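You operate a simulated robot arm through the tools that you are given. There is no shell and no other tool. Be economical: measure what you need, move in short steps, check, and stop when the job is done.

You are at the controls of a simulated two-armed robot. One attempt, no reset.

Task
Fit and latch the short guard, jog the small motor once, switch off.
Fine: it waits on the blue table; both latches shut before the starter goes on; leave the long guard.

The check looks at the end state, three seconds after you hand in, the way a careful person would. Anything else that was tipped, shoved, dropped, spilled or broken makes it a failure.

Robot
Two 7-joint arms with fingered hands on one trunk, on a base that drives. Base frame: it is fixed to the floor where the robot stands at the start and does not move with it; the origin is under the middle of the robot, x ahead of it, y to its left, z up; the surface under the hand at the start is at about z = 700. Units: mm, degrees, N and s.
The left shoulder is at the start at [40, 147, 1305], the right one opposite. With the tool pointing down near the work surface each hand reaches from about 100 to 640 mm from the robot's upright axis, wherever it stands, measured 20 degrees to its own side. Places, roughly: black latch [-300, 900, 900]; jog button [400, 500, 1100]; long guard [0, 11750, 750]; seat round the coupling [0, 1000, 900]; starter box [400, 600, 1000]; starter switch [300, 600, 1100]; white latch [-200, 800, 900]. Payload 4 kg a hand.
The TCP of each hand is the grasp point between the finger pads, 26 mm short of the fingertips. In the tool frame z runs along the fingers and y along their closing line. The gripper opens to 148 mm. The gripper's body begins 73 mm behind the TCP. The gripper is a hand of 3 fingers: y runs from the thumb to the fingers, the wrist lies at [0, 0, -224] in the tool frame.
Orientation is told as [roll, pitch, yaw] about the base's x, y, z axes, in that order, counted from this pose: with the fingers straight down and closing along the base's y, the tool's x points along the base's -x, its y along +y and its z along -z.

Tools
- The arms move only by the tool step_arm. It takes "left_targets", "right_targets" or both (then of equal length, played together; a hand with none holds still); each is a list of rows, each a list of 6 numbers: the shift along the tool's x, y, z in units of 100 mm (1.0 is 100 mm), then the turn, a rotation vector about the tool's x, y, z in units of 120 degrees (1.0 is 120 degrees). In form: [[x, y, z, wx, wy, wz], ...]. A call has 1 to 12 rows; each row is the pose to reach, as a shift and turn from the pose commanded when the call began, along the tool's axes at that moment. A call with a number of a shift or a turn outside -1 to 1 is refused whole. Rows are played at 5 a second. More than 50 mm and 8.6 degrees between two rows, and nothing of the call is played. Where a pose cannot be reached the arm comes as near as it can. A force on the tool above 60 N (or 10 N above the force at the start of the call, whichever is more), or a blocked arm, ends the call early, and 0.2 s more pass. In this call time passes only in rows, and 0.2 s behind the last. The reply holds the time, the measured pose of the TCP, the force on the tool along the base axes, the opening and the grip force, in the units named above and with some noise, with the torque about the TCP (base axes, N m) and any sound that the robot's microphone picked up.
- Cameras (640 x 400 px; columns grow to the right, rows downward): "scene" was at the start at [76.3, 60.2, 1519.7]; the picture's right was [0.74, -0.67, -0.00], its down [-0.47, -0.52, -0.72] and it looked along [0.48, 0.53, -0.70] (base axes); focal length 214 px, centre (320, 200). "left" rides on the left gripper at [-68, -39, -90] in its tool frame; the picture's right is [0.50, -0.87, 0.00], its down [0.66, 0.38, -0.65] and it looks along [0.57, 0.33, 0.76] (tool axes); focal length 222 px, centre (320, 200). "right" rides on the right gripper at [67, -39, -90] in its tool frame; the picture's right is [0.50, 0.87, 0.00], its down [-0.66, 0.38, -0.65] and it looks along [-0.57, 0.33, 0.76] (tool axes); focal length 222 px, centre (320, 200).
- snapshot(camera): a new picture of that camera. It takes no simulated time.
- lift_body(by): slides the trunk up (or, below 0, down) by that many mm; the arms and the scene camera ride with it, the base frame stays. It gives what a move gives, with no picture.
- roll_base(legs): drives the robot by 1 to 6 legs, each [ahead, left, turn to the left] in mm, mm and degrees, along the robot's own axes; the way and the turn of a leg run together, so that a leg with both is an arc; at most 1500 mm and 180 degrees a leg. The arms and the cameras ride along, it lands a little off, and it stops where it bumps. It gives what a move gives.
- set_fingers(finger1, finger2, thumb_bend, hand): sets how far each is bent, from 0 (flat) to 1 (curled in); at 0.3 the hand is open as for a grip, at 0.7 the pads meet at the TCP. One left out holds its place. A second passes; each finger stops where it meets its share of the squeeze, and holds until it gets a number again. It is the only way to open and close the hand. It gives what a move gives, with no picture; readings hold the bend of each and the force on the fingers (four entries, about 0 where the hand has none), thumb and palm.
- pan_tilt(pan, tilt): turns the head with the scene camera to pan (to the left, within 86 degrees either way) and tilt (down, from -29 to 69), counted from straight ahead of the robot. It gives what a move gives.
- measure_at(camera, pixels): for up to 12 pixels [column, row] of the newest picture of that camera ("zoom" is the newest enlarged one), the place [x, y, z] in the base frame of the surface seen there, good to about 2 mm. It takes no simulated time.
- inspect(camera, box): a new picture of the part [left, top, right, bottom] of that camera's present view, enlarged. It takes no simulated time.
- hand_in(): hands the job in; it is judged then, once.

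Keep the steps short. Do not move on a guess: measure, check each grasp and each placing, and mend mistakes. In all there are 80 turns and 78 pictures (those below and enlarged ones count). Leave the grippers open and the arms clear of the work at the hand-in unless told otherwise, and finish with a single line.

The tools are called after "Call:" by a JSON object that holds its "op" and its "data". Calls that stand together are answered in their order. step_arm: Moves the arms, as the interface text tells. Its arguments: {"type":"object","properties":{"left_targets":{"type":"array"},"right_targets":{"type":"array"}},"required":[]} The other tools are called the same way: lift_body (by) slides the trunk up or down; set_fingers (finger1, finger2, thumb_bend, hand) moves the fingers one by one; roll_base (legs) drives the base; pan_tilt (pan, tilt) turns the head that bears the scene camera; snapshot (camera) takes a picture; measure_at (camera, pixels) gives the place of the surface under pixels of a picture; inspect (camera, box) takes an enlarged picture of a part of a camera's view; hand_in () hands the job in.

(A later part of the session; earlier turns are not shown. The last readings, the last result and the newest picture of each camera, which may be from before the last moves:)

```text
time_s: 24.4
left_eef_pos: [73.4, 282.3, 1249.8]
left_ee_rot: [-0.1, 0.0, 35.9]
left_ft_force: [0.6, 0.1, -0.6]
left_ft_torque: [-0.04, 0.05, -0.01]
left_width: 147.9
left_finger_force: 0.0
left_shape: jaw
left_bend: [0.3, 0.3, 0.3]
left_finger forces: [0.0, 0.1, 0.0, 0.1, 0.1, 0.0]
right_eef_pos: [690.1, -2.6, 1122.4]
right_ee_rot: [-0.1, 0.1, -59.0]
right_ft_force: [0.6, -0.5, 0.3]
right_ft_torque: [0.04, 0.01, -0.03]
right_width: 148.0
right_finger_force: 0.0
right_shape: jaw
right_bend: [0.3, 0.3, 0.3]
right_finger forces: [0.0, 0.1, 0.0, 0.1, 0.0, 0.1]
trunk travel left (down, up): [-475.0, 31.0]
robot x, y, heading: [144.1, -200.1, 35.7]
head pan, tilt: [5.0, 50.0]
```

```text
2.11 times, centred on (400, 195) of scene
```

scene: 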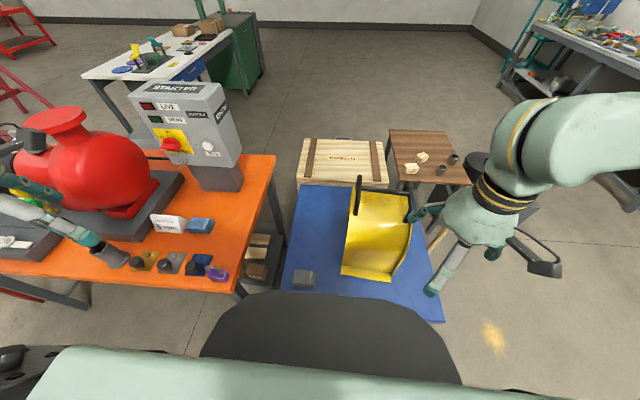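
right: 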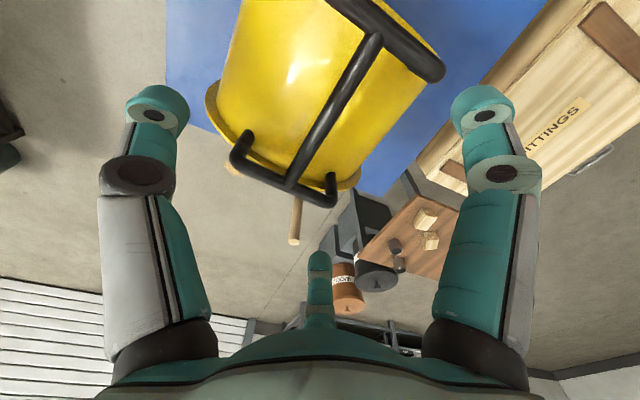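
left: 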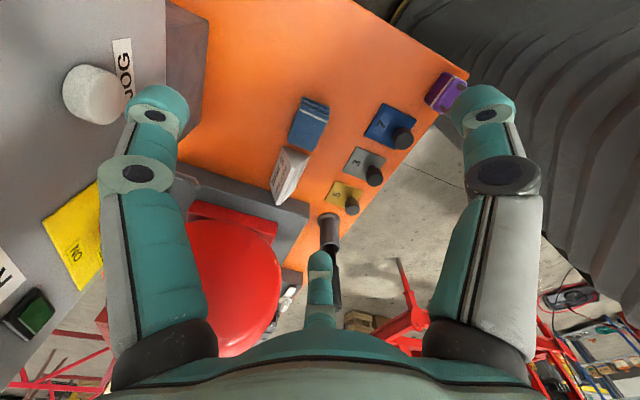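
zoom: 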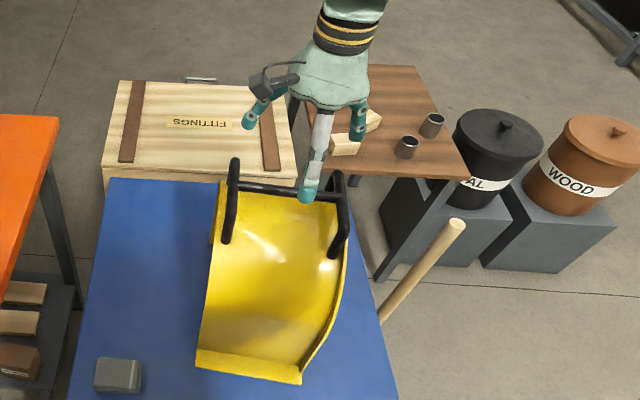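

The picture shows the three fingers spread around the palm; open they would come down on the handle's end bars. I'll part-close to 0.5 first.

Call:
{"op": "set_fingers", "data": {"hand": "right", "finger1": 0.5, "finger2": 0.5, "thumb_bend": 0.5}}

Call:
{"op": "step_arm", "data": {"right_targets": [[0, 0, 0.3, 0, 0, 0], [0, 0, 0.5, 0, 0, 0]]}}

Call:
{"op": "snapshot", "data": {"camera": "right"}}

Call:
{"op": "inspect", "data": {"camera": "scene", "box": [350, 130, 430, 210]}}

```text
time_s: 25.4
left_eef_pos: [71.6, 282.0, 1249.7]
left_ee_rot: [0.0, 0.1, 35.9]
left_ft_force: [-0.9, -0.8, 0.2]
left_ft_torque: [0.0, -0.01, -0.03]
left_width: 148.1
left_finger_force: 0.0
left_shape: jaw
left_bend: [0.3, 0.3, 0.3]
left_finger forces: [0.1, 0.1, 0.1, 0.1, 0.1, 0.0]
right_eef_pos: [688.6, -2.5, 1123.9]
right_ee_rot: [-0.1, 0.0, -59.1]
right_ft_force: [0.3, 0.1, 0.1]
right_ft_torque: [0.0, -0.02, 0.03]
right_width: 62.7
right_finger_force: 0.1
right_shape: fingers
right_bend: [0.5, 0.5, 0.5]
right_finger forces: [0.0, 0.0, 0.0, 0.0, 0.0, 0.1]
trunk travel left (down, up): [-475.0, 31.0]
robot x, y, heading: [146.0, -205.7, 35.9]
head pan, tilt: [5.0, 50.0]
```

```text
time_s: 26.0
left_eef_pos: [71.5, 281.7, 1250.6]
left_ee_rot: [0.0, -0.1, 35.8]
left_ft_force: [0.6, 0.1, -0.8]
left_ft_torque: [0.02, -0.01, 0.0]
left_width: 148.0
left_finger_force: 0.1
left_shape: jaw
left_bend: [0.3, 0.3, 0.3]
left_finger forces: [0.0, 0.1, 0.0, 0.1, 0.1, 0.0]
right_eef_pos: [689.6, -2.8, 1072.5]
right_ee_rot: [-0.1, 0.1, -59.1]
right_ft_force: [0.2, 0.1, 0.4]
right_ft_torque: [-0.03, 0.04, 0.01]
right_width: 62.5
right_finger_force: 0.0
right_shape: fingers
right_bend: [0.5, 0.5, 0.5]
right_finger forces: [0.0, 0.1, 0.1, 0.1, 0.0, 0.0]
trunk travel left (down, up): [-475.0, 31.0]
robot x, y, heading: [145.2, -202.2, 35.6]
head pan, tilt: [5.0, 50.0]
```

```text
46 pictures are left
```

right: 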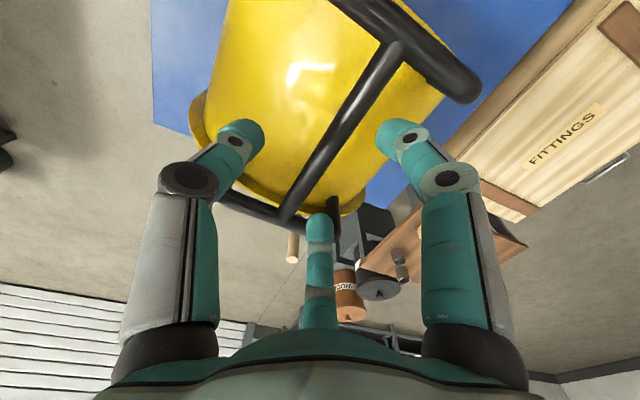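

```text
5.00 times, centred on (390, 170) of scene
```

zoom: 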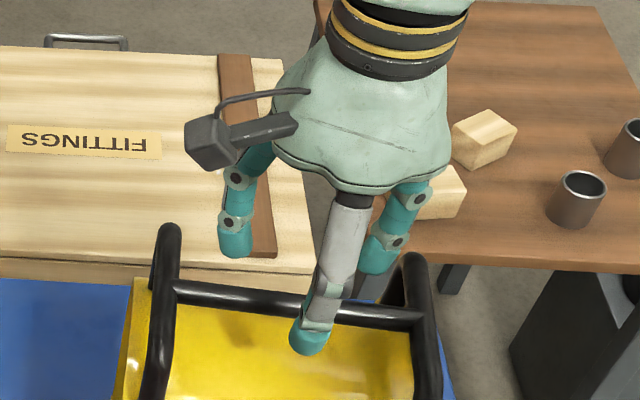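

Fingers straddle the bar between the end bars. I descend 53 mm to put the TCP on the bar centre (z≈1019).

Call:
{"op": "step_arm", "data": {"right_targets": [[0, 0, 0.25, 0, 0, 0], [0, 0, 0.45, 0, 0, 0], [0, 0, 0.53, 0, 0, 0]]}}

Call:
{"op": "inspect", "data": {"camera": "scene", "box": [350, 130, 430, 210]}}

```text
time_s: 26.8
left_eef_pos: [72.8, 281.9, 1249.8]
left_ee_rot: [0.0, 0.0, 35.8]
left_ft_force: [-0.3, -0.1, -0.2]
left_ft_torque: [0.0, 0.0, 0.0]
left_width: 147.9
left_finger_force: 0.1
left_shape: jaw
left_bend: [0.3, 0.3, 0.3]
left_finger forces: [0.1, 0.0, 0.1, 0.0, 0.0, 0.1]
right_eef_pos: [690.3, -3.5, 1020.1]
right_ee_rot: [0.0, 0.1, -59.0]
right_ft_force: [1.4, 0.2, 0.4]
right_ft_torque: [0.02, -0.03, -0.02]
right_width: 62.5
right_finger_force: 0.1
right_shape: fingers
right_bend: [0.5, 0.5, 0.5]
right_finger forces: [0.0, 0.1, 0.0, 0.1, 0.0, 0.1]
trunk travel left (down, up): [-475.0, 31.0]
robot x, y, heading: [148.9, -201.3, 35.9]
head pan, tilt: [5.0, 50.0]
```

```text
5.00 times, centred on (390, 170) of scene
```

zoom: 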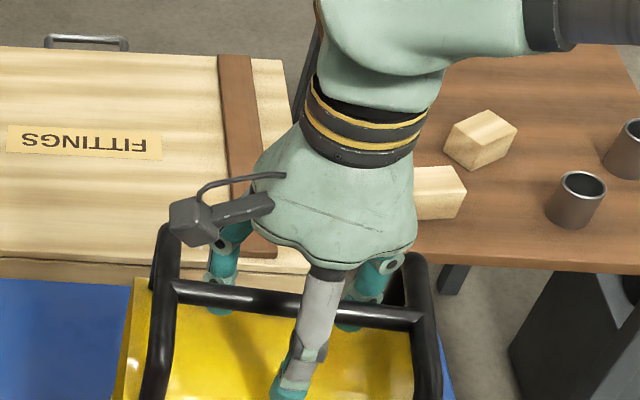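

No contact, fingers both sides of the bar. Close the hand.

Call:
{"op": "set_fingers", "data": {"hand": "right", "finger1": 0.8, "finger2": 0.8, "thumb_bend": 0.8}}

Call:
{"op": "step_arm", "data": {"right_targets": [[0, 0, -0.1, 0, 0, 0], [0, 0, -0.2, 0, 0, 0]]}}

Call:
{"op": "snapshot", "data": {"camera": "scene"}}

```text
time_s: 27.8
left_eef_pos: [73.3, 282.1, 1249.7]
left_ee_rot: [0.0, 0.1, 35.7]
left_ft_force: [-1.0, -0.4, 0.3]
left_ft_torque: [0.0, 0.0, 0.02]
left_width: 148.1
left_finger_force: 0.1
left_shape: jaw
left_bend: [0.3, 0.3, 0.3]
left_finger forces: [0.0, 0.1, 0.1, 0.0, 0.0, 0.0]
right_eef_pos: [690.2, -3.8, 1019.3]
right_ee_rot: [-0.2, 0.1, -59.1]
right_ft_force: [0.6, -0.9, -0.4]
right_ft_torque: [0.02, 0.02, -0.04]
right_width: 0.1
right_finger_force: 8.9
right_shape: fingers
right_bend: [0.75, 0.75, 0.74]
right_finger forces: [1.1, 0.8, 0.0, 0.1, 16.8, 0.0]
trunk travel left (down, up): [-475.0, 31.0]
robot x, y, heading: [150.2, -204.2, 35.7]
head pan, tilt: [5.0, 50.0]
```

```text
time_s: 28.4
left_eef_pos: [73.4, 281.4, 1249.9]
left_ee_rot: [0.0, 0.1, 35.8]
left_ft_force: [0.4, -0.1, -0.1]
left_ft_torque: [0.0, -0.05, 0.02]
left_width: 147.8
left_finger_force: 0.0
left_shape: jaw
left_bend: [0.3, 0.3, 0.3]
left_finger forces: [0.0, 0.0, 0.1, 0.0, 0.0, 0.0]
right_eef_pos: [690.4, -4.1, 1039.4]
right_ee_rot: [0.0, 0.1, -59.1]
right_ft_force: [0.1, 0.3, -11.0]
right_ft_torque: [-0.01, 0.0, -0.01]
right_width: 0.0
right_finger_force: 9.2
right_shape: fingers
right_bend: [0.75, 0.75, 0.74]
right_finger forces: [0.9, 0.8, 0.1, 0.1, 17.0, 0.1]
trunk travel left (down, up): [-475.0, 31.0]
robot x, y, heading: [146.0, -203.4, 35.9]
head pan, tilt: [5.0, 50.0]
```

```text
43 pictures are left
```

scene: 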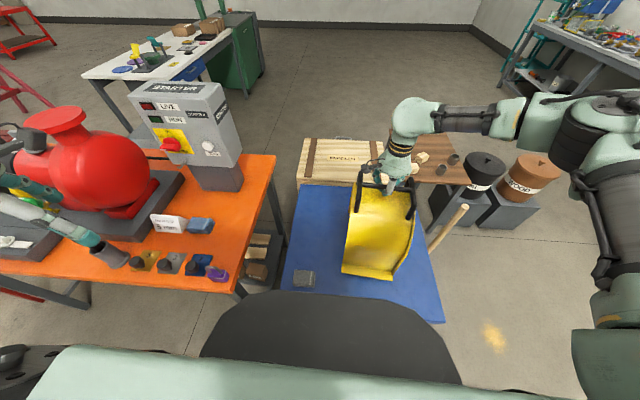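

Load −11 N; I check the feet have left the table and the bar sits in the grip.

Call:
{"op": "inspect", "data": {"camera": "scene", "box": [330, 150, 430, 290]}}

Call:
{"op": "measure_at", "data": {"camera": "zoom", "pixels": [[100, 345], [190, 365], [270, 372], [105, 355], [275, 380], [250, 60], [120, 80], [262, 130]]}}

```text
2.86 times, centred on (380, 220) of scene
```

zoom: 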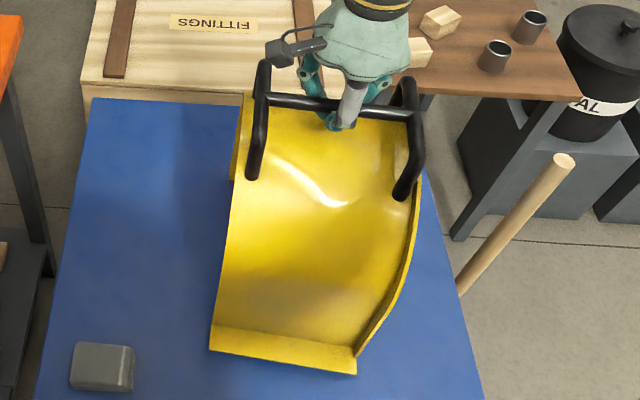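

```text
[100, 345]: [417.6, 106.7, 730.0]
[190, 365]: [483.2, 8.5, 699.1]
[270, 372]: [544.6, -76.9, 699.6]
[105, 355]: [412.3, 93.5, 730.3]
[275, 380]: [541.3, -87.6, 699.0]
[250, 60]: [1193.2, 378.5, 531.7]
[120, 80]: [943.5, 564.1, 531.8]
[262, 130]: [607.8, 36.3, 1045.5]
```

Handle rose 20 mm with the hand: firm lift. I raise the trunk 31 mm and lift the guard in stages, pulling it back toward me.

Call:
{"op": "lift_body", "data": {"by": 31}}

Call:
{"op": "step_arm", "data": {"right_targets": [[0, 0, -0.3, 0, 0, 0], [0, 0, -0.6, 0, 0, 0], [0, 0, -1.0, 0, 0, 0]]}}

Call:
{"op": "step_arm", "data": {"right_targets": [[0, -0.2, -0.3, 0, 0, 0], [0, -0.5, -0.6, 0, 0, -0.02], [0, -0.8, -0.9, 0, 0, -0.04], [0, -1.0, -1.0, 0, 0, -0.04]]}}

Call:
{"op": "step_arm", "data": {"right_targets": [[0, -0.2, -0.3, 0, 0, 0], [0, -0.4, -0.6, 0, 0, 0], [0, -0.5, -0.9, 0, 0, 0]]}}

Call:
{"op": "snapshot", "data": {"camera": "scene"}}

```text
time_s: 29.2
left_eef_pos: [72.7, 282.1, 1279.7]
left_ee_rot: [0.1, 0.0, 35.8]
left_ft_force: [-0.6, -0.4, 0.1]
left_ft_torque: [-0.01, -0.03, -0.04]
left_width: 148.2
left_finger_force: 0.1
left_shape: jaw
left_bend: [0.3, 0.3, 0.3]
left_finger forces: [0.0, 0.0, 0.0, 0.0, 0.0, 0.0]
right_eef_pos: [690.7, -2.3, 1068.4]
right_ee_rot: [-0.1, 0.1, -59.1]
right_ft_force: [0.2, 0.4, -10.6]
right_ft_torque: [-0.01, 0.01, -0.04]
right_width: 0.0
right_finger_force: 9.4
right_shape: fingers
right_bend: [0.75, 0.75, 0.74]
right_finger forces: [0.8, 0.9, 0.0, 0.0, 17.2, 0.0]
trunk travel left (down, up): [-506.0, 0.0]
robot x, y, heading: [150.4, -206.5, 36.0]
head pan, tilt: [5.0, 50.0]
```

```text
time_s: 30.0
left_eef_pos: [73.1, 283.6, 1279.5]
left_ee_rot: [0.1, 0.0, 35.8]
left_ft_force: [0.5, -0.1, 0.7]
left_ft_torque: [-0.01, 0.0, -0.03]
left_width: 147.9
left_finger_force: 0.0
left_shape: jaw
left_bend: [0.3, 0.3, 0.3]
left_finger forces: [0.0, 0.1, 0.0, 0.0, 0.0, 0.0]
right_eef_pos: [689.3, -2.2, 1168.4]
right_ee_rot: [-0.2, 0.0, -59.2]
right_ft_force: [-0.1, 0.7, -11.4]
right_ft_torque: [0.0, 0.01, 0.02]
right_width: 0.1
right_finger_force: 9.4
right_shape: fingers
right_bend: [0.75, 0.75, 0.74]
right_finger forces: [0.7, 0.8, 0.0, 0.0, 17.3, 0.1]
trunk travel left (down, up): [-506.0, 0.0]
robot x, y, heading: [143.9, -201.6, 35.8]
head pan, tilt: [5.0, 50.0]
```

```text
time_s: 31.0
left_eef_pos: [71.5, 281.6, 1278.7]
left_ee_rot: [0.0, 0.0, 35.7]
left_ft_force: [-0.5, -0.2, 0.1]
left_ft_torque: [0.04, 0.0, 0.02]
left_width: 147.9
left_finger_force: 0.1
left_shape: jaw
left_bend: [0.3, 0.3, 0.3]
left_finger forces: [0.0, 0.0, 0.0, 0.1, 0.1, 0.1]
right_eef_pos: [604.3, -55.4, 1270.0]
right_ee_rot: [0.0, 0.0, -54.3]
right_ft_force: [-1.4, -1.6, -11.1]
right_ft_torque: [-0.03, 0.04, -0.04]
right_width: 0.0
right_finger_force: 8.3
right_shape: fingers
right_bend: [0.75, 0.75, 0.74]
right_finger forces: [1.1, 0.9, 0.0, 0.0, 16.0, 0.0]
trunk travel left (down, up): [-506.0, 0.0]
robot x, y, heading: [145.5, -205.4, 36.1]
head pan, tilt: [5.0, 50.0]
```

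```text
time_s: 31.8
left_eef_pos: [73.0, 281.7, 1281.3]
left_ee_rot: [0.0, 0.0, 35.8]
left_ft_force: [0.4, 0.4, -0.1]
left_ft_torque: [0.02, 0.03, 0.01]
left_width: 148.2
left_finger_force: 0.1
left_shape: jaw
left_bend: [0.3, 0.3, 0.3]
left_finger forces: [0.0, 0.1, 0.0, 0.0, 0.1, 0.0]
right_eef_pos: [568.0, -82.1, 1348.6]
right_ee_rot: [-0.1, 0.2, -54.4]
right_ft_force: [-0.2, -0.5, -10.7]
right_ft_torque: [-0.02, 0.06, -0.02]
right_width: 0.0
right_finger_force: 1.6
right_shape: fingers
right_bend: [0.76, 0.76, 0.74]
right_finger forces: [1.3, 1.5, 0.1, 0.1, 0.0, 0.1]
right hand out of reach, approached as far as the arm can: row 3
trunk travel left (down, up): [-506.0, 0.0]
robot x, y, heading: [148.6, -204.3, 35.7]
head pan, tilt: [5.0, 50.0]
```

```text
41 pictures are left
```

scene: 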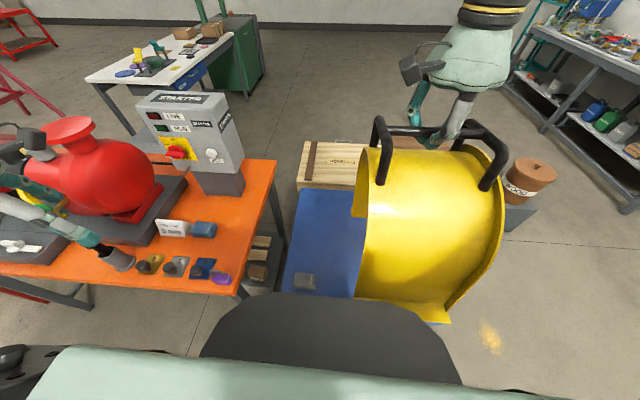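

Reach limits the height here (z≈1349). I need ~1480 to pass over the coupling, so I test, still above the blue table, whether more height is reachable farther out.

Call:
{"op": "step_arm", "data": {"right_targets": [[0, 0.4, 0, 0, 0, 0], [0, 0.8, 0, 0, 0, 0], [0, 1.0, -0.3, 0, 0, 0], [0, 1.0, -0.6, 0, 0, 0], [0, 1.0, -0.9, 0, 0, 0]]}}

```text
time_s: 33.0
left_eef_pos: [72.8, 282.2, 1280.8]
left_ee_rot: [0.0, 0.0, 35.8]
left_ft_force: [-0.5, -0.2, 0.2]
left_ft_torque: [0.01, -0.01, 0.02]
left_width: 147.7
left_finger_force: 0.0
left_shape: jaw
left_bend: [0.3, 0.3, 0.3]
left_finger forces: [0.0, 0.0, 0.0, 0.0, 0.0, 0.0]
right_eef_pos: [651.0, -28.8, 1369.5]
right_ee_rot: [0.2, 0.1, -54.3]
right_ft_force: [-1.2, -0.8, -10.6]
right_ft_torque: [-0.04, 0.07, 0.02]
right_width: 0.0
right_finger_force: 1.7
right_shape: fingers
right_bend: [0.76, 0.76, 0.74]
right_finger forces: [1.1, 1.3, 0.0, 0.0, 0.0, 0.1]
right hand out of reach, approached as far as the arm can: row 3, 4, 5
trunk travel left (down, up): [-506.0, 0.0]
robot x, y, heading: [145.8, -204.8, 35.7]
head pan, tilt: [5.0, 50.0]
```

Max height ≈1370 with a straight-down hand. Tilting the hand forward about the bar relieves the wrist and gains height, if the guard keeps hanging plumb. I test 25° here over the blue table.

Call:
{"op": "step_arm", "data": {"right_targets": [[0, 0, 0, -0.07, 0, 0], [0, 0, 0, -0.14, 0, 0], [0, 0, 0, -0.21, 0, 0]]}}

Call:
{"op": "snapshot", "data": {"camera": "scene"}}

Call:
{"op": "snapshot", "data": {"camera": "right"}}

```text
time_s: 33.8
left_eef_pos: [73.1, 282.0, 1278.5]
left_ee_rot: [0.0, 0.1, 35.8]
left_ft_force: [-0.4, -1.1, 0.2]
left_ft_torque: [-0.01, 0.01, 0.02]
left_width: 147.8
left_finger_force: 0.0
left_shape: jaw
left_bend: [0.3, 0.3, 0.3]
left_finger forces: [0.0, 0.1, 0.0, 0.0, 0.1, 0.0]
right_eef_pos: [652.8, -27.2, 1369.3]
right_ee_rot: [25.1, 0.2, -54.2]
right_ft_force: [0.1, -0.1, -10.3]
right_ft_torque: [-0.04, 0.08, 0.03]
right_width: 0.0
right_finger_force: 9.4
right_shape: fingers
right_bend: [0.76, 0.76, 0.74]
right_finger forces: [0.7, 0.8, 0.0, 0.1, 15.7, 0.0]
trunk travel left (down, up): [-506.0, 0.0]
robot x, y, heading: [149.1, -203.3, 36.1]
head pan, tilt: [5.0, 50.0]
```

```text
40 pictures are left
```

scene: 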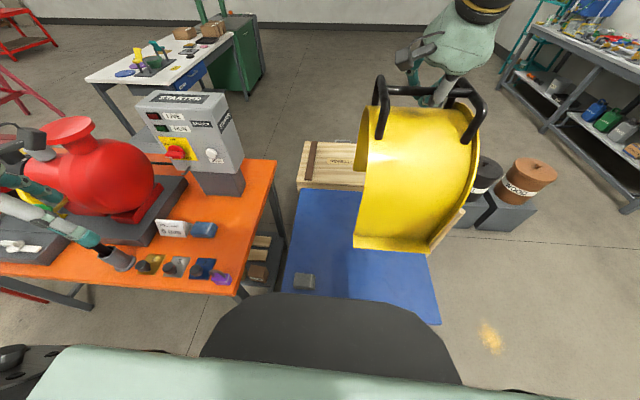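

```text
39 pictures are left
```

right: 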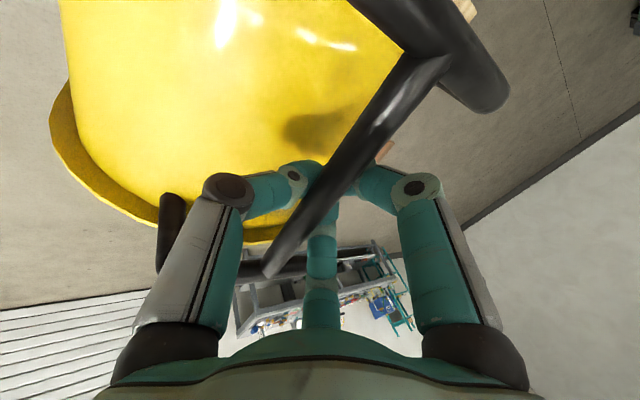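

I measure the guard's handle and foot to see if it is plumb or tilted.

Call:
{"op": "measure_at", "data": {"camera": "scene", "pixels": [[358, 244], [426, 252], [383, 105], [382, 82], [379, 125], [480, 110], [420, 90], [400, 245]]}}

```text
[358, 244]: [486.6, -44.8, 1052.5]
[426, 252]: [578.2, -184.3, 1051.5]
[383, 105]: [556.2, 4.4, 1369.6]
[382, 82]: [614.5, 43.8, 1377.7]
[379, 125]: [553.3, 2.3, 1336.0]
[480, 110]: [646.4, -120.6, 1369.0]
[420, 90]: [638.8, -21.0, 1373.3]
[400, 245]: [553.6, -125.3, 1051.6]
```

The guard hangs plumb (flange 1052 at both ends) while the hand tilts. So tilting works as a hinge. I now test lifting 110 mm more with extra tilt.

Call:
{"op": "step_arm", "data": {"right_targets": [[0, 0, 0, -0.07, 0, 0], [0, 0, 0, -0.14, 0, 0], [0, 0.17, -0.36, -0.14, 0, 0], [0, 0.34, -0.72, -0.14, 0, 0], [0, 0.46, -1.0, -0.14, 0, 0]]}}

Call:
{"op": "snapshot", "data": {"camera": "scene"}}

```text
time_s: 35.0
left_eef_pos: [72.6, 282.5, 1280.0]
left_ee_rot: [-0.1, 0.0, 35.9]
left_ft_force: [-0.1, -0.2, 0.1]
left_ft_torque: [0.03, 0.0, 0.0]
left_width: 148.0
left_finger_force: 0.0
left_shape: jaw
left_bend: [0.3, 0.3, 0.3]
left_finger forces: [0.0, 0.0, 0.0, 0.1, 0.0, 0.1]
right_eef_pos: [651.5, -27.9, 1480.2]
right_ee_rot: [41.9, 0.1, -54.3]
right_ft_force: [-0.3, -1.5, -10.5]
right_ft_torque: [-0.03, 0.07, -0.05]
right_width: 0.0
right_finger_force: 7.9
right_shape: fingers
right_bend: [0.76, 0.76, 0.74]
right_finger forces: [0.3, 0.2, 0.0, 0.1, 16.1, 0.0]
trunk travel left (down, up): [-506.0, 0.0]
robot x, y, heading: [143.2, -204.0, 35.8]
head pan, tilt: [5.0, 50.0]
```

```text
38 pictures are left
```

scene: 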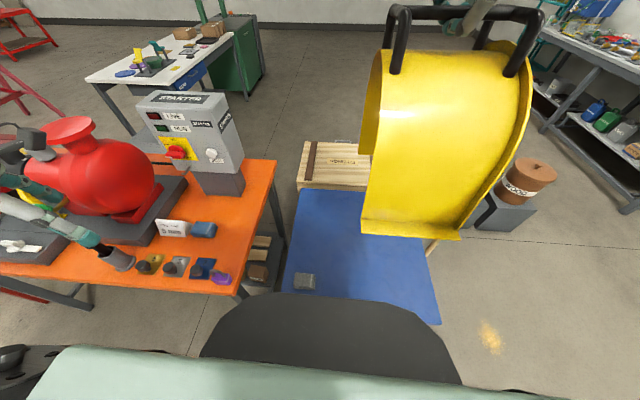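

z=1480 reached, feet ≈1160. Now back off 260 mm (guard then spans v≈100–400, clear of pump and starter), then slide left 1230 mm along the bench; arms remain still.

Call:
{"op": "roll_base", "data": {"legs": [[-260, 0, 0]]}}

Call:
{"op": "roll_base", "data": {"legs": [[0, 600, 0], [0, 625, 0]]}}

Call:
{"op": "snapshot", "data": {"camera": "scene"}}

```text
time_s: 36.9
left_eef_pos: [-136.2, 130.8, 1279.3]
left_ee_rot: [0.1, 0.1, 36.0]
left_ft_force: [-0.3, -0.1, 0.3]
left_ft_torque: [-0.03, 0.04, 0.0]
left_width: 148.1
left_finger_force: 0.0
left_shape: jaw
left_bend: [0.3, 0.3, 0.3]
left_finger forces: [0.0, 0.0, 0.1, 0.1, 0.0, 0.0]
right_eef_pos: [443.0, -177.1, 1477.0]
right_ee_rot: [41.6, 0.2, -54.2]
right_ft_force: [-0.6, -0.7, -11.6]
right_ft_torque: [0.0, 0.04, 0.0]
right_width: 0.0
right_finger_force: 8.9
right_shape: fingers
right_bend: [0.76, 0.76, 0.73]
right_finger forces: [0.0, 0.0, 0.0, 0.1, 18.1, 0.0]
trunk travel left (down, up): [-506.0, 0.0]
robot x, y, heading: [-64.4, -359.6, 35.8]
head pan, tilt: [5.0, 50.0]
```

```text
time_s: 43.4
left_eef_pos: [-860.2, 1129.8, 1280.8]
left_ee_rot: [0.2, 0.2, 35.8]
left_ft_force: [0.1, 0.2, 0.9]
left_ft_torque: [0.01, 0.01, 0.01]
left_width: 147.9
left_finger_force: 0.1
left_shape: jaw
left_bend: [0.3, 0.3, 0.3]
left_finger forces: [0.0, 0.1, 0.1, 0.1, 0.1, 0.0]
right_eef_pos: [-280.8, 819.7, 1477.5]
right_ee_rot: [41.8, 0.2, -54.5]
right_ft_force: [-0.3, 0.3, -10.2]
right_ft_torque: [0.06, -0.05, 0.01]
right_width: 0.0
right_finger_force: 9.3
right_shape: fingers
right_bend: [0.76, 0.76, 0.73]
right_finger forces: [0.1, 0.2, 0.1, 0.1, 19.0, 0.0]
trunk travel left (down, up): [-506.0, 0.0]
robot x, y, heading: [-785.7, 645.9, 35.9]
head pan, tilt: [5.0, 50.0]
```

```text
37 pictures are left
```

scene: 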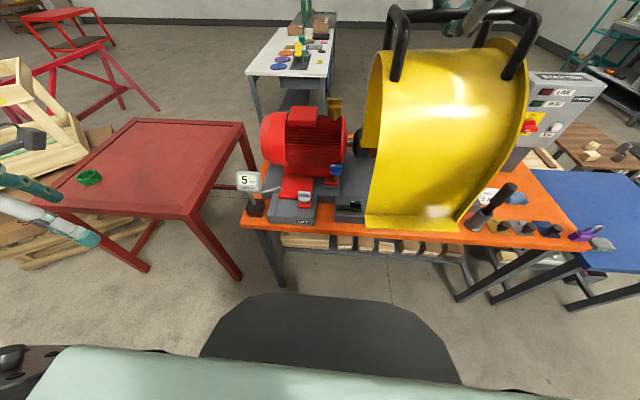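

Arrived with TCP u≈−828. The guard hides the coupling from the head; I look with the left hand's camera for precise seat features.

Call:
{"op": "snapshot", "data": {"camera": "left"}}

Call:
{"op": "inspect", "data": {"camera": "scene", "box": [240, 90, 380, 230]}}

```text
36 pictures are left
```

left: 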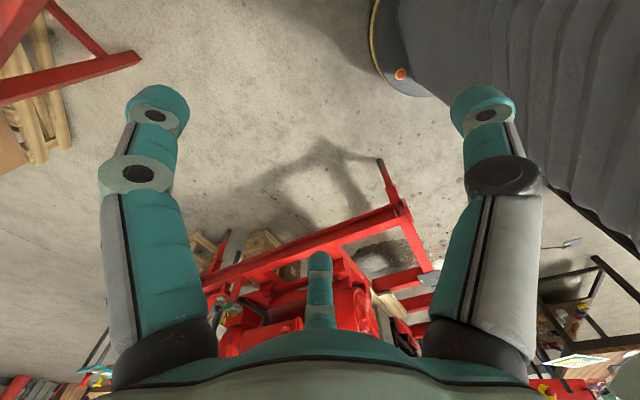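

```text
2.86 times, centred on (310, 160) of scene
```

zoom: 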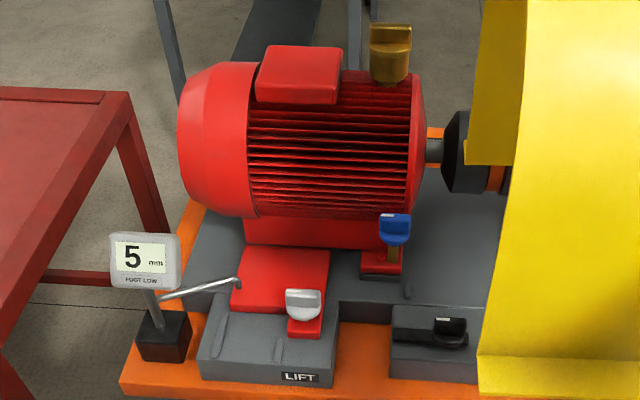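

The gauge just reads the motor's low foot – not my job. I measure the shaft stub, coupling hub edge, black latch and near-flange position from here.

Call:
{"op": "measure_at", "data": {"camera": "zoom", "pixels": [[433, 140], [433, 150], [433, 160], [455, 115], [455, 140], [455, 170], [455, 185], [485, 372], [630, 385], [440, 340], [400, 335], [408, 288]]}}

Call:
{"op": "measure_at", "data": {"camera": "scene", "pixels": [[403, 30], [520, 15], [450, 12], [445, 216], [372, 216]]}}

```text
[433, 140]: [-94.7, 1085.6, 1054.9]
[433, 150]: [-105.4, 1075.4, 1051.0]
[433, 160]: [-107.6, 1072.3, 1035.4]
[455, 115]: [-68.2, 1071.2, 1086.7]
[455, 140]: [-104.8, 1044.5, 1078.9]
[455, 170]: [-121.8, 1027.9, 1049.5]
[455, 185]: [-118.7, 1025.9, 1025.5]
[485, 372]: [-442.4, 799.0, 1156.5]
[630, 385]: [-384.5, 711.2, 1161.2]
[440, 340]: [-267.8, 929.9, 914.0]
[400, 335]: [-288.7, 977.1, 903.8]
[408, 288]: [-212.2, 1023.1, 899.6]
```

```text
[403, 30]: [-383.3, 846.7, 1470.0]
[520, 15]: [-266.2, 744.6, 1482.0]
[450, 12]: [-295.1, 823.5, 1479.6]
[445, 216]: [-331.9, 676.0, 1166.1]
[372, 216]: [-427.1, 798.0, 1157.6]
```

I need better latch and flange geometry. Zoom on the black latch and tab from this viewpoint.

Call:
{"op": "inspect", "data": {"camera": "scene", "box": [320, 180, 370, 222]}}

Call:
{"op": "measure_at", "data": {"camera": "zoom", "pixels": [[160, 290], [250, 290], [330, 280], [400, 300], [330, 240], [380, 240], [440, 300], [175, 270], [250, 60], [300, 110], [130, 350], [460, 330]]}}

```text
9.52 times, centred on (345, 201) of scene
```

zoom: 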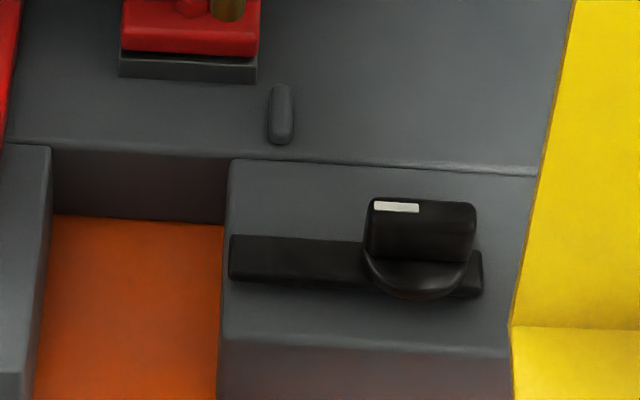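

```text
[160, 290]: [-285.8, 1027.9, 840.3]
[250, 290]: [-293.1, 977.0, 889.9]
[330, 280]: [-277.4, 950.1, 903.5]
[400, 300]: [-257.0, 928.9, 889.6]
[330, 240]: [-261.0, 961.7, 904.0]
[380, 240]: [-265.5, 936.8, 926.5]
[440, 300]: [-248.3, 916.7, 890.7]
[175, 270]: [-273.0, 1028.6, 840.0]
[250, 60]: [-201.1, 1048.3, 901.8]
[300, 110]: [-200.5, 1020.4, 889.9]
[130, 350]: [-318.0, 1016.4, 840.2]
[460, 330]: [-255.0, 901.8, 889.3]
```

Geometry agrees: latch pivots at u≈−895 and ≈−769 (centre −832), v≈342, bar reach ≈78 mm, so they will overlap the near foot. I raise 40 mm more and check reach before driving in.

Call:
{"op": "step_arm", "data": {"right_targets": [[0, 0.13, -0.15, 0, 0, 0], [0, 0.267, -0.298, 0, 0, 0]]}}

Call:
{"op": "roll_base", "data": {"legs": [[130, 0, 0]]}}

Call:
{"op": "snapshot", "data": {"camera": "scene"}}

```text
time_s: 44.0
left_eef_pos: [-861.7, 1131.1, 1279.0]
left_ee_rot: [0.0, 0.0, 35.8]
left_ft_force: [-0.2, -0.2, 0.4]
left_ft_torque: [0.03, -0.01, 0.0]
left_width: 147.9
left_finger_force: 0.0
left_shape: jaw
left_bend: [0.3, 0.3, 0.3]
left_finger forces: [0.1, 0.0, 0.0, 0.1, 0.0, 0.0]
right_eef_pos: [-283.7, 821.7, 1519.1]
right_ee_rot: [41.6, 0.1, -54.3]
right_ft_force: [-0.1, 0.4, -10.3]
right_ft_torque: [0.06, -0.03, 0.01]
right_width: 0.2
right_finger_force: 9.3
right_shape: fingers
right_bend: [0.76, 0.76, 0.73]
right_finger forces: [0.0, 0.0, 0.0, 0.0, 18.3, 0.0]
trunk travel left (down, up): [-506.0, 0.0]
robot x, y, heading: [-786.2, 645.1, 35.8]
head pan, tilt: [5.0, 50.0]
```

```text
time_s: 45.3
left_eef_pos: [-759.0, 1204.4, 1280.6]
left_ee_rot: [0.0, -0.1, 35.8]
left_ft_force: [0.3, -0.9, 0.6]
left_ft_torque: [0.02, 0.0, -0.01]
left_width: 147.8
left_finger_force: 0.1
left_shape: jaw
left_bend: [0.3, 0.3, 0.3]
left_finger forces: [0.0, 0.0, 0.0, 0.0, 0.0, 0.0]
right_eef_pos: [-182.2, 893.6, 1521.8]
right_ee_rot: [42.0, 0.1, -54.3]
right_ft_force: [-0.9, -0.1, -0.5]
right_ft_torque: [0.02, -0.02, 0.05]
right_width: 0.0
right_finger_force: 8.5
right_shape: fingers
right_bend: [0.76, 0.76, 0.73]
right_finger forces: [0.0, 0.3, 0.1, 0.0, 17.2, 0.0]
trunk travel left (down, up): [-506.0, 0.0]
robot x, y, heading: [-683.5, 721.5, 36.0]
head pan, tilt: [5.0, 50.0]
```

```text
33 pictures are left
```

scene: 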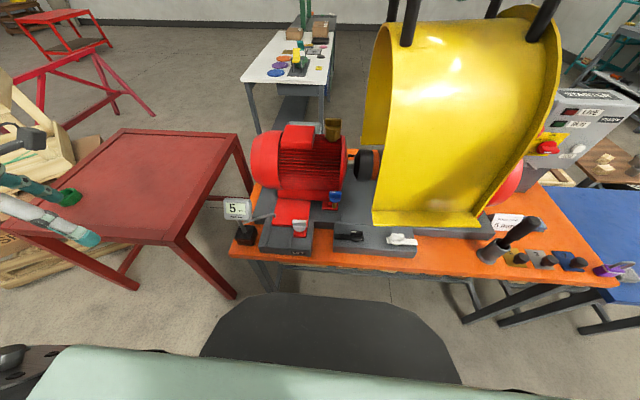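

The weight reading vanished (−0.5 N). I must see whether the guard is still hanging: measure its feet and handle.

Call:
{"op": "measure_at", "data": {"camera": "scene", "pixels": [[376, 212], [425, 220], [476, 222], [408, 35], [540, 20], [440, 120], [370, 130], [505, 190]]}}

Call:
{"op": "snapshot", "data": {"camera": "right"}}

```text
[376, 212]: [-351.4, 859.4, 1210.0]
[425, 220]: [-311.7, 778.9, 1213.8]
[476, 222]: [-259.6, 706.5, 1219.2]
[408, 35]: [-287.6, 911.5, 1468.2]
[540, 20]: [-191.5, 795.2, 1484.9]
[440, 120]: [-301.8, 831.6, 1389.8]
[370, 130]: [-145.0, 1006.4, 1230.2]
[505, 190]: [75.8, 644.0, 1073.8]
```

```text
32 pictures are left
```

right: 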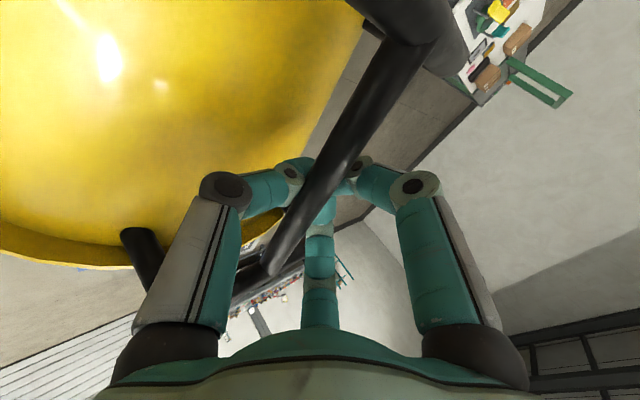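

Still held, just swinging from the stop. I let it settle for ~2.4 s, then re-measure.

Call:
{"op": "step_arm", "data": {"right_targets": [[0, 0, 0, 0, 0, 0], [0, 0, 0, 0, 0, 0], [0, 0, 0, 0, 0, 0], [0, 0, 0, 0, 0, 0], [0, 0, 0, 0, 0, 0], [0, 0, 0, 0, 0, 0], [0, 0, 0, 0, 0, 0], [0, 0, 0, 0, 0, 0], [0, 0, 0, 0, 0, 0], [0, 0, 0, 0, 0, 0]]}}

Call:
{"op": "snapshot", "data": {"camera": "scene"}}

Call:
{"op": "measure_at", "data": {"camera": "scene", "pixels": [[376, 212], [425, 218], [476, 220], [408, 35], [540, 20], [370, 130], [368, 140]]}}

```text
time_s: 47.5
left_eef_pos: [-757.3, 1206.6, 1279.5]
left_ee_rot: [0.0, 0.0, 35.8]
left_ft_force: [0.5, -0.3, 0.1]
left_ft_torque: [0.01, 0.03, 0.01]
left_width: 147.7
left_finger_force: 0.0
left_shape: jaw
left_bend: [0.3, 0.3, 0.3]
left_finger forces: [0.0, 0.1, 0.0, 0.0, 0.0, 0.0]
right_eef_pos: [-177.3, 898.7, 1519.3]
right_ee_rot: [41.6, 0.1, -54.3]
right_ft_force: [-1.7, -0.8, -10.3]
right_ft_torque: [-0.03, 0.03, 0.06]
right_width: 0.0
right_finger_force: 8.2
right_shape: fingers
right_bend: [0.77, 0.76, 0.72]
right_finger forces: [0.1, 0.0, 0.0, 0.0, 16.2, 0.0]
trunk travel left (down, up): [-506.0, 0.0]
robot x, y, heading: [-683.9, 718.0, 35.9]
head pan, tilt: [5.0, 50.0]
```

```text
31 pictures are left
```

scene: 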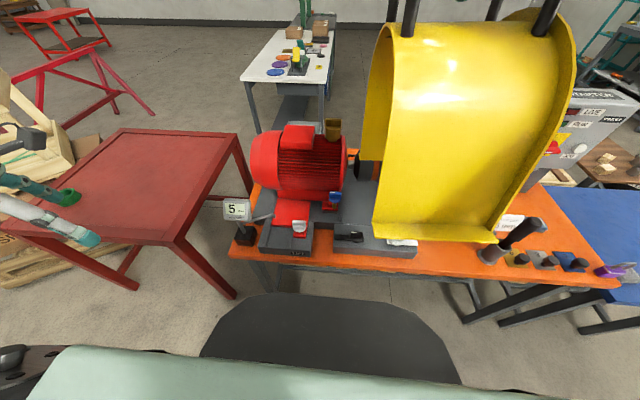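

```text
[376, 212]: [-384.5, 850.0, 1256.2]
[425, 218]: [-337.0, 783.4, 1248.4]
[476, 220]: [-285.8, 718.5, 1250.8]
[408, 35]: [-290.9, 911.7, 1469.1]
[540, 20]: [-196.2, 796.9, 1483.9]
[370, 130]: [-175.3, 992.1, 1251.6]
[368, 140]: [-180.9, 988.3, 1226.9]
```

The guard seems tilted ~15° toward me – swinging or stuck. I wait a little and measure the flange and handle again.

Call:
{"op": "step_arm", "data": {"right_targets": [[0, 0, 0, 0, 0, 0]]}}

Call:
{"op": "snapshot", "data": {"camera": "scene"}}

Call:
{"op": "measure_at", "data": {"camera": "scene", "pixels": [[385, 231], [430, 236], [480, 238], [425, 218], [440, 120], [375, 215]]}}

Call:
{"op": "inspect", "data": {"camera": "right", "box": [180, 80, 460, 260]}}

```text
time_s: 47.9
left_eef_pos: [-757.0, 1207.3, 1278.5]
left_ee_rot: [0.0, 0.0, 35.8]
left_ft_force: [0.4, -0.3, 0.5]
left_ft_torque: [-0.06, 0.02, -0.01]
left_width: 147.8
left_finger_force: 0.2
left_shape: jaw
left_bend: [0.3, 0.3, 0.3]
left_finger forces: [0.0, 0.0, 0.1, 0.0, 0.0, 0.1]
right_eef_pos: [-178.5, 896.1, 1517.8]
right_ee_rot: [41.7, 0.1, -54.3]
right_ft_force: [0.0, 0.4, -11.1]
right_ft_torque: [0.06, -0.05, 0.02]
right_width: 0.0
right_finger_force: 9.0
right_shape: fingers
right_bend: [0.77, 0.77, 0.72]
right_finger forces: [0.1, 0.0, 0.0, 0.0, 19.1, 0.0]
trunk travel left (down, up): [-506.0, 0.0]
robot x, y, heading: [-680.4, 721.8, 35.7]
head pan, tilt: [5.0, 50.0]
```

```text
30 pictures are left
```

scene: 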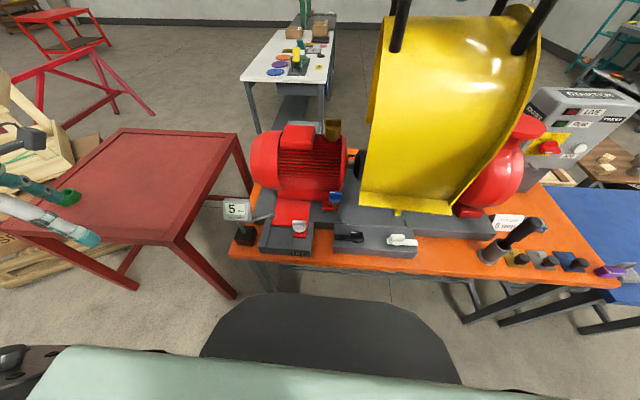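

```text
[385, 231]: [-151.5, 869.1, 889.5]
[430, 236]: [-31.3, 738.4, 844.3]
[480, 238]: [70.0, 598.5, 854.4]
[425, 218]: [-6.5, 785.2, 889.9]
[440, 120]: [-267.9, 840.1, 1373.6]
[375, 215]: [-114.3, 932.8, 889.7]
```

```text
2.22 times, centred on (320, 170) of right
```

zoom: 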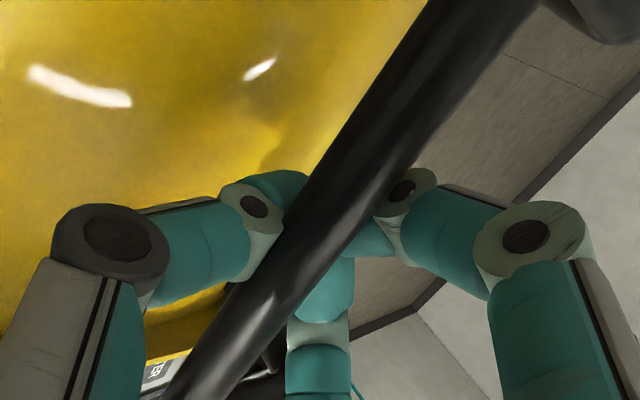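

The guard is swinging on the bar (±15°) but is high and clear of everything. I wait for it to damp out, ~10 s.

Call:
{"op": "step_arm", "data": {"right_targets": [[0, 0, 0, 0, 0, 0], [0, 0, 0, 0, 0, 0], [0, 0, 0, 0, 0, 0], [0, 0, 0, 0, 0, 0], [0, 0, 0, 0, 0, 0], [0, 0, 0, 0, 0, 0], [0, 0, 0, 0, 0, 0], [0, 0, 0, 0, 0, 0], [0, 0, 0, 0, 0, 0], [0, 0, 0, 0, 0, 0], [0, 0, 0, 0, 0, 0], [0, 0, 0, 0, 0, 0]]}}

Call:
{"op": "step_arm", "data": {"right_targets": [[0, 0, 0, 0, 0, 0], [0, 0, 0, 0, 0, 0], [0, 0, 0, 0, 0, 0], [0, 0, 0, 0, 0, 0], [0, 0, 0, 0, 0, 0], [0, 0, 0, 0, 0, 0], [0, 0, 0, 0, 0, 0], [0, 0, 0, 0, 0, 0], [0, 0, 0, 0, 0, 0], [0, 0, 0, 0, 0, 0], [0, 0, 0, 0, 0, 0], [0, 0, 0, 0, 0, 0]]}}

Call:
{"op": "step_arm", "data": {"right_targets": [[0, 0, 0, 0, 0, 0], [0, 0, 0, 0, 0, 0], [0, 0, 0, 0, 0, 0], [0, 0, 0, 0, 0, 0], [0, 0, 0, 0, 0, 0], [0, 0, 0, 0, 0, 0], [0, 0, 0, 0, 0, 0], [0, 0, 0, 0, 0, 0], [0, 0, 0, 0, 0, 0], [0, 0, 0, 0, 0, 0], [0, 0, 0, 0, 0, 0], [0, 0, 0, 0, 0, 0]]}}

Call:
{"op": "step_arm", "data": {"right_targets": [[0, 0, 0, 0, 0, 0], [0, 0, 0, 0, 0, 0], [0, 0, 0, 0, 0, 0], [0, 0, 0, 0, 0, 0], [0, 0, 0, 0, 0, 0], [0, 0, 0, 0, 0, 0], [0, 0, 0, 0, 0, 0], [0, 0, 0, 0, 0, 0], [0, 0, 0, 0, 0, 0], [0, 0, 0, 0, 0, 0], [0, 0, 0, 0, 0, 0], [0, 0, 0, 0, 0, 0]]}}

Call:
{"op": "snapshot", "data": {"camera": "scene"}}

```text
time_s: 50.5
left_eef_pos: [-756.5, 1205.8, 1279.5]
left_ee_rot: [0.0, 0.1, 35.8]
left_ft_force: [0.0, 0.0, 0.0]
left_ft_torque: [0.01, 0.01, 0.03]
left_width: 147.7
left_finger_force: 0.1
left_shape: jaw
left_bend: [0.3, 0.3, 0.3]
left_finger forces: [0.1, 0.0, 0.1, 0.0, 0.1, 0.1]
right_eef_pos: [-177.4, 897.4, 1519.6]
right_ee_rot: [41.7, 0.2, -54.3]
right_ft_force: [-0.1, -0.4, -11.7]
right_ft_torque: [0.02, 0.05, -0.01]
right_width: 0.0
right_finger_force: 9.3
right_shape: fingers
right_bend: [0.77, 0.77, 0.72]
right_finger forces: [0.0, 0.1, 0.0, 0.0, 17.4, 0.0]
trunk travel left (down, up): [-506.0, 0.0]
robot x, y, heading: [-680.6, 717.1, 35.9]
head pan, tilt: [5.0, 50.0]
```

```text
time_s: 53.1
left_eef_pos: [-756.3, 1206.9, 1279.7]
left_ee_rot: [0.0, 0.1, 35.8]
left_ft_force: [-0.1, -0.3, 0.8]
left_ft_torque: [0.0, 0.02, -0.01]
left_width: 147.8
left_finger_force: 0.1
left_shape: jaw
left_bend: [0.3, 0.3, 0.3]
left_finger forces: [0.0, 0.0, 0.0, 0.1, 0.0, 0.0]
right_eef_pos: [-177.1, 898.1, 1518.6]
right_ee_rot: [41.7, 0.1, -54.4]
right_ft_force: [0.8, 0.7, -10.8]
right_ft_torque: [0.06, -0.07, -0.02]
right_width: 0.0
right_finger_force: 9.0
right_shape: fingers
right_bend: [0.77, 0.77, 0.72]
right_finger forces: [0.0, 0.0, 0.0, 0.0, 18.9, 0.0]
trunk travel left (down, up): [-506.0, 0.0]
robot x, y, heading: [-679.3, 726.7, 36.0]
head pan, tilt: [5.0, 50.0]
```

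```text
time_s: 55.7
left_eef_pos: [-756.6, 1207.5, 1279.4]
left_ee_rot: [0.0, 0.0, 35.8]
left_ft_force: [0.5, 0.5, -0.3]
left_ft_torque: [-0.01, -0.01, 0.01]
left_width: 148.1
left_finger_force: 0.0
left_shape: jaw
left_bend: [0.3, 0.3, 0.3]
left_finger forces: [0.1, 0.0, 0.1, 0.0, 0.0, 0.1]
right_eef_pos: [-178.0, 898.6, 1518.5]
right_ee_rot: [41.8, 0.2, -54.2]
right_ft_force: [0.3, 0.1, -10.3]
right_ft_torque: [0.04, -0.02, 0.02]
right_width: 0.1
right_finger_force: 8.6
right_shape: fingers
right_bend: [0.77, 0.77, 0.72]
right_finger forces: [0.0, 0.1, 0.0, 0.0, 18.0, 0.1]
trunk travel left (down, up): [-506.0, 0.0]
robot x, y, heading: [-684.3, 719.6, 36.0]
head pan, tilt: [5.0, 50.0]
```

```text
time_s: 58.3
left_eef_pos: [-755.9, 1206.6, 1278.8]
left_ee_rot: [-0.1, 0.0, 35.9]
left_ft_force: [0.5, 1.0, 0.3]
left_ft_torque: [0.0, 0.01, 0.01]
left_width: 148.0
left_finger_force: 0.0
left_shape: jaw
left_bend: [0.3, 0.3, 0.3]
left_finger forces: [0.1, 0.0, 0.0, 0.0, 0.0, 0.0]
right_eef_pos: [-178.2, 898.6, 1520.0]
right_ee_rot: [41.6, 0.1, -54.3]
right_ft_force: [-0.2, -0.4, -10.9]
right_ft_torque: [0.04, -0.05, -0.02]
right_width: 0.2
right_finger_force: 9.8
right_shape: fingers
right_bend: [0.77, 0.77, 0.72]
right_finger forces: [0.0, 0.1, 0.0, 0.0, 18.7, 0.0]
trunk travel left (down, up): [-506.0, 0.0]
robot x, y, heading: [-683.2, 722.2, 35.7]
head pan, tilt: [5.0, 50.0]
```

```text
28 pictures are left
```

scene: 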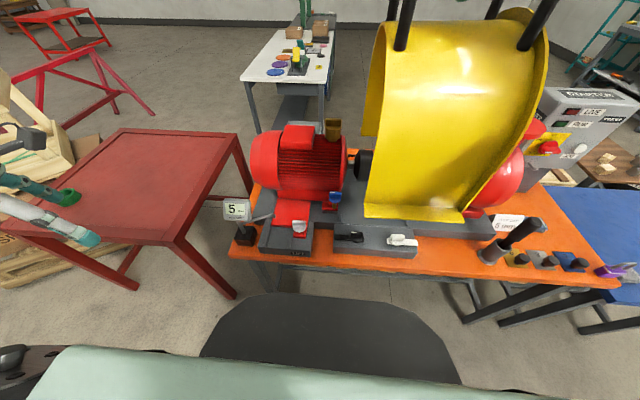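

It looks calmer. Measure flange and handle (no picture needed).

Call:
{"op": "measure_at", "data": {"camera": "scene", "pixels": [[372, 210], [415, 216], [455, 219], [406, 35], [535, 25], [440, 120], [366, 130]]}}

```text
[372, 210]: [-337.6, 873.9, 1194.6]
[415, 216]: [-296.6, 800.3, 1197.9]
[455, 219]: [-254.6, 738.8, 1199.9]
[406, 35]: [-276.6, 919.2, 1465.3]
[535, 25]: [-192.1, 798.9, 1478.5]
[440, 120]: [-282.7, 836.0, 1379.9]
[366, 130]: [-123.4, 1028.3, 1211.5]
```

Now plumb within 1°. The tilted arm should reach the seat line without driving, so I extend the arm gently forward 176 mm in smooth small rows (feet ≈1195, highest coupling tube ≈1145).

Call:
{"op": "step_arm", "data": {"right_targets": [[0, 0.009, 0.008, 0, 0, 0], [0, 0.027, 0.024, 0, 0, 0], [0, 0.058, 0.052, 0, 0, 0], [0, 0.103, 0.092, 0, 0, 0], [0, 0.157, 0.14, 0, 0, 0], [0, 0.215, 0.192, 0, 0, 0], [0, 0.273, 0.243, 0, 0, 0], [0, 0.327, 0.291, 0, 0, 0], [0, 0.376, 0.335, 0, 0, 0], [0, 0.412, 0.367, 0, 0, 0], [0, 0.435, 0.387, 0, 0, 0], [0, 0.448, 0.399, 0, 0, 0]]}}

Call:
{"op": "step_arm", "data": {"right_targets": [[0, 0.009, 0.008, 0, 0, 0], [0, 0.027, 0.024, 0, 0, 0], [0, 0.058, 0.052, 0, 0, 0], [0, 0.103, 0.092, 0, 0, 0], [0, 0.157, 0.14, 0, 0, 0], [0, 0.215, 0.192, 0, 0, 0], [0, 0.273, 0.243, 0, 0, 0], [0, 0.327, 0.291, 0, 0, 0], [0, 0.376, 0.335, 0, 0, 0], [0, 0.412, 0.367, 0, 0, 0], [0, 0.435, 0.387, 0, 0, 0], [0, 0.448, 0.399, 0, 0, 0]]}}

Call:
{"op": "snapshot", "data": {"camera": "scene"}}

```text
time_s: 60.9
left_eef_pos: [-755.6, 1206.6, 1280.6]
left_ee_rot: [0.0, 0.1, 35.7]
left_ft_force: [-0.3, 0.2, -0.1]
left_ft_torque: [-0.01, 0.03, -0.01]
left_width: 147.9
left_finger_force: 0.1
left_shape: jaw
left_bend: [0.3, 0.3, 0.3]
left_finger forces: [0.1, 0.1, 0.0, 0.1, 0.0, 0.1]
right_eef_pos: [-127.8, 932.1, 1519.1]
right_ee_rot: [41.8, 0.1, -54.3]
right_ft_force: [0.9, 0.0, -10.9]
right_ft_torque: [0.07, -0.05, 0.0]
right_width: 0.0
right_finger_force: 9.6
right_shape: fingers
right_bend: [0.77, 0.77, 0.72]
right_finger forces: [0.1, 0.0, 0.1, 0.0, 19.1, 0.1]
trunk travel left (down, up): [-506.0, 0.0]
robot x, y, heading: [-685.2, 725.5, 35.9]
head pan, tilt: [5.0, 50.0]
```

```text
time_s: 63.5
left_eef_pos: [-755.3, 1208.4, 1279.6]
left_ee_rot: [0.0, 0.1, 35.8]
left_ft_force: [0.9, -0.1, -0.1]
left_ft_torque: [-0.01, -0.01, 0.03]
left_width: 148.1
left_finger_force: 0.1
left_shape: jaw
left_bend: [0.3, 0.3, 0.3]
left_finger forces: [0.0, 0.1, 0.0, 0.1, 0.0, 0.1]
right_eef_pos: [-79.8, 967.3, 1518.5]
right_ee_rot: [41.7, 0.1, -54.3]
right_ft_force: [0.2, -0.1, -10.1]
right_ft_torque: [0.01, -0.03, -0.01]
right_width: 0.0
right_finger_force: 9.4
right_shape: fingers
right_bend: [0.77, 0.77, 0.72]
right_finger forces: [0.0, 0.0, 0.0, 0.0, 18.6, 0.0]
trunk travel left (down, up): [-506.0, 0.0]
robot x, y, heading: [-677.6, 720.4, 35.7]
head pan, tilt: [5.0, 50.0]
```

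```text
27 pictures are left
```

scene: 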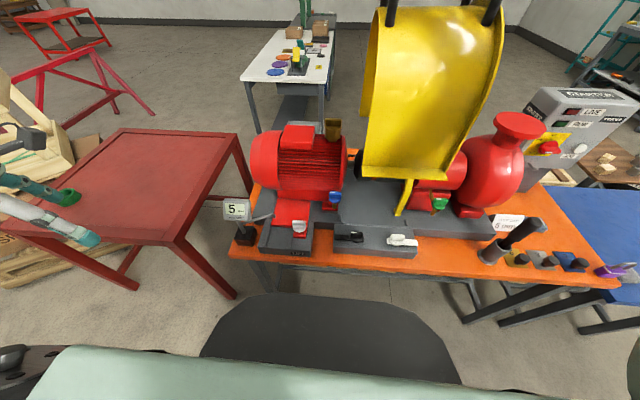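

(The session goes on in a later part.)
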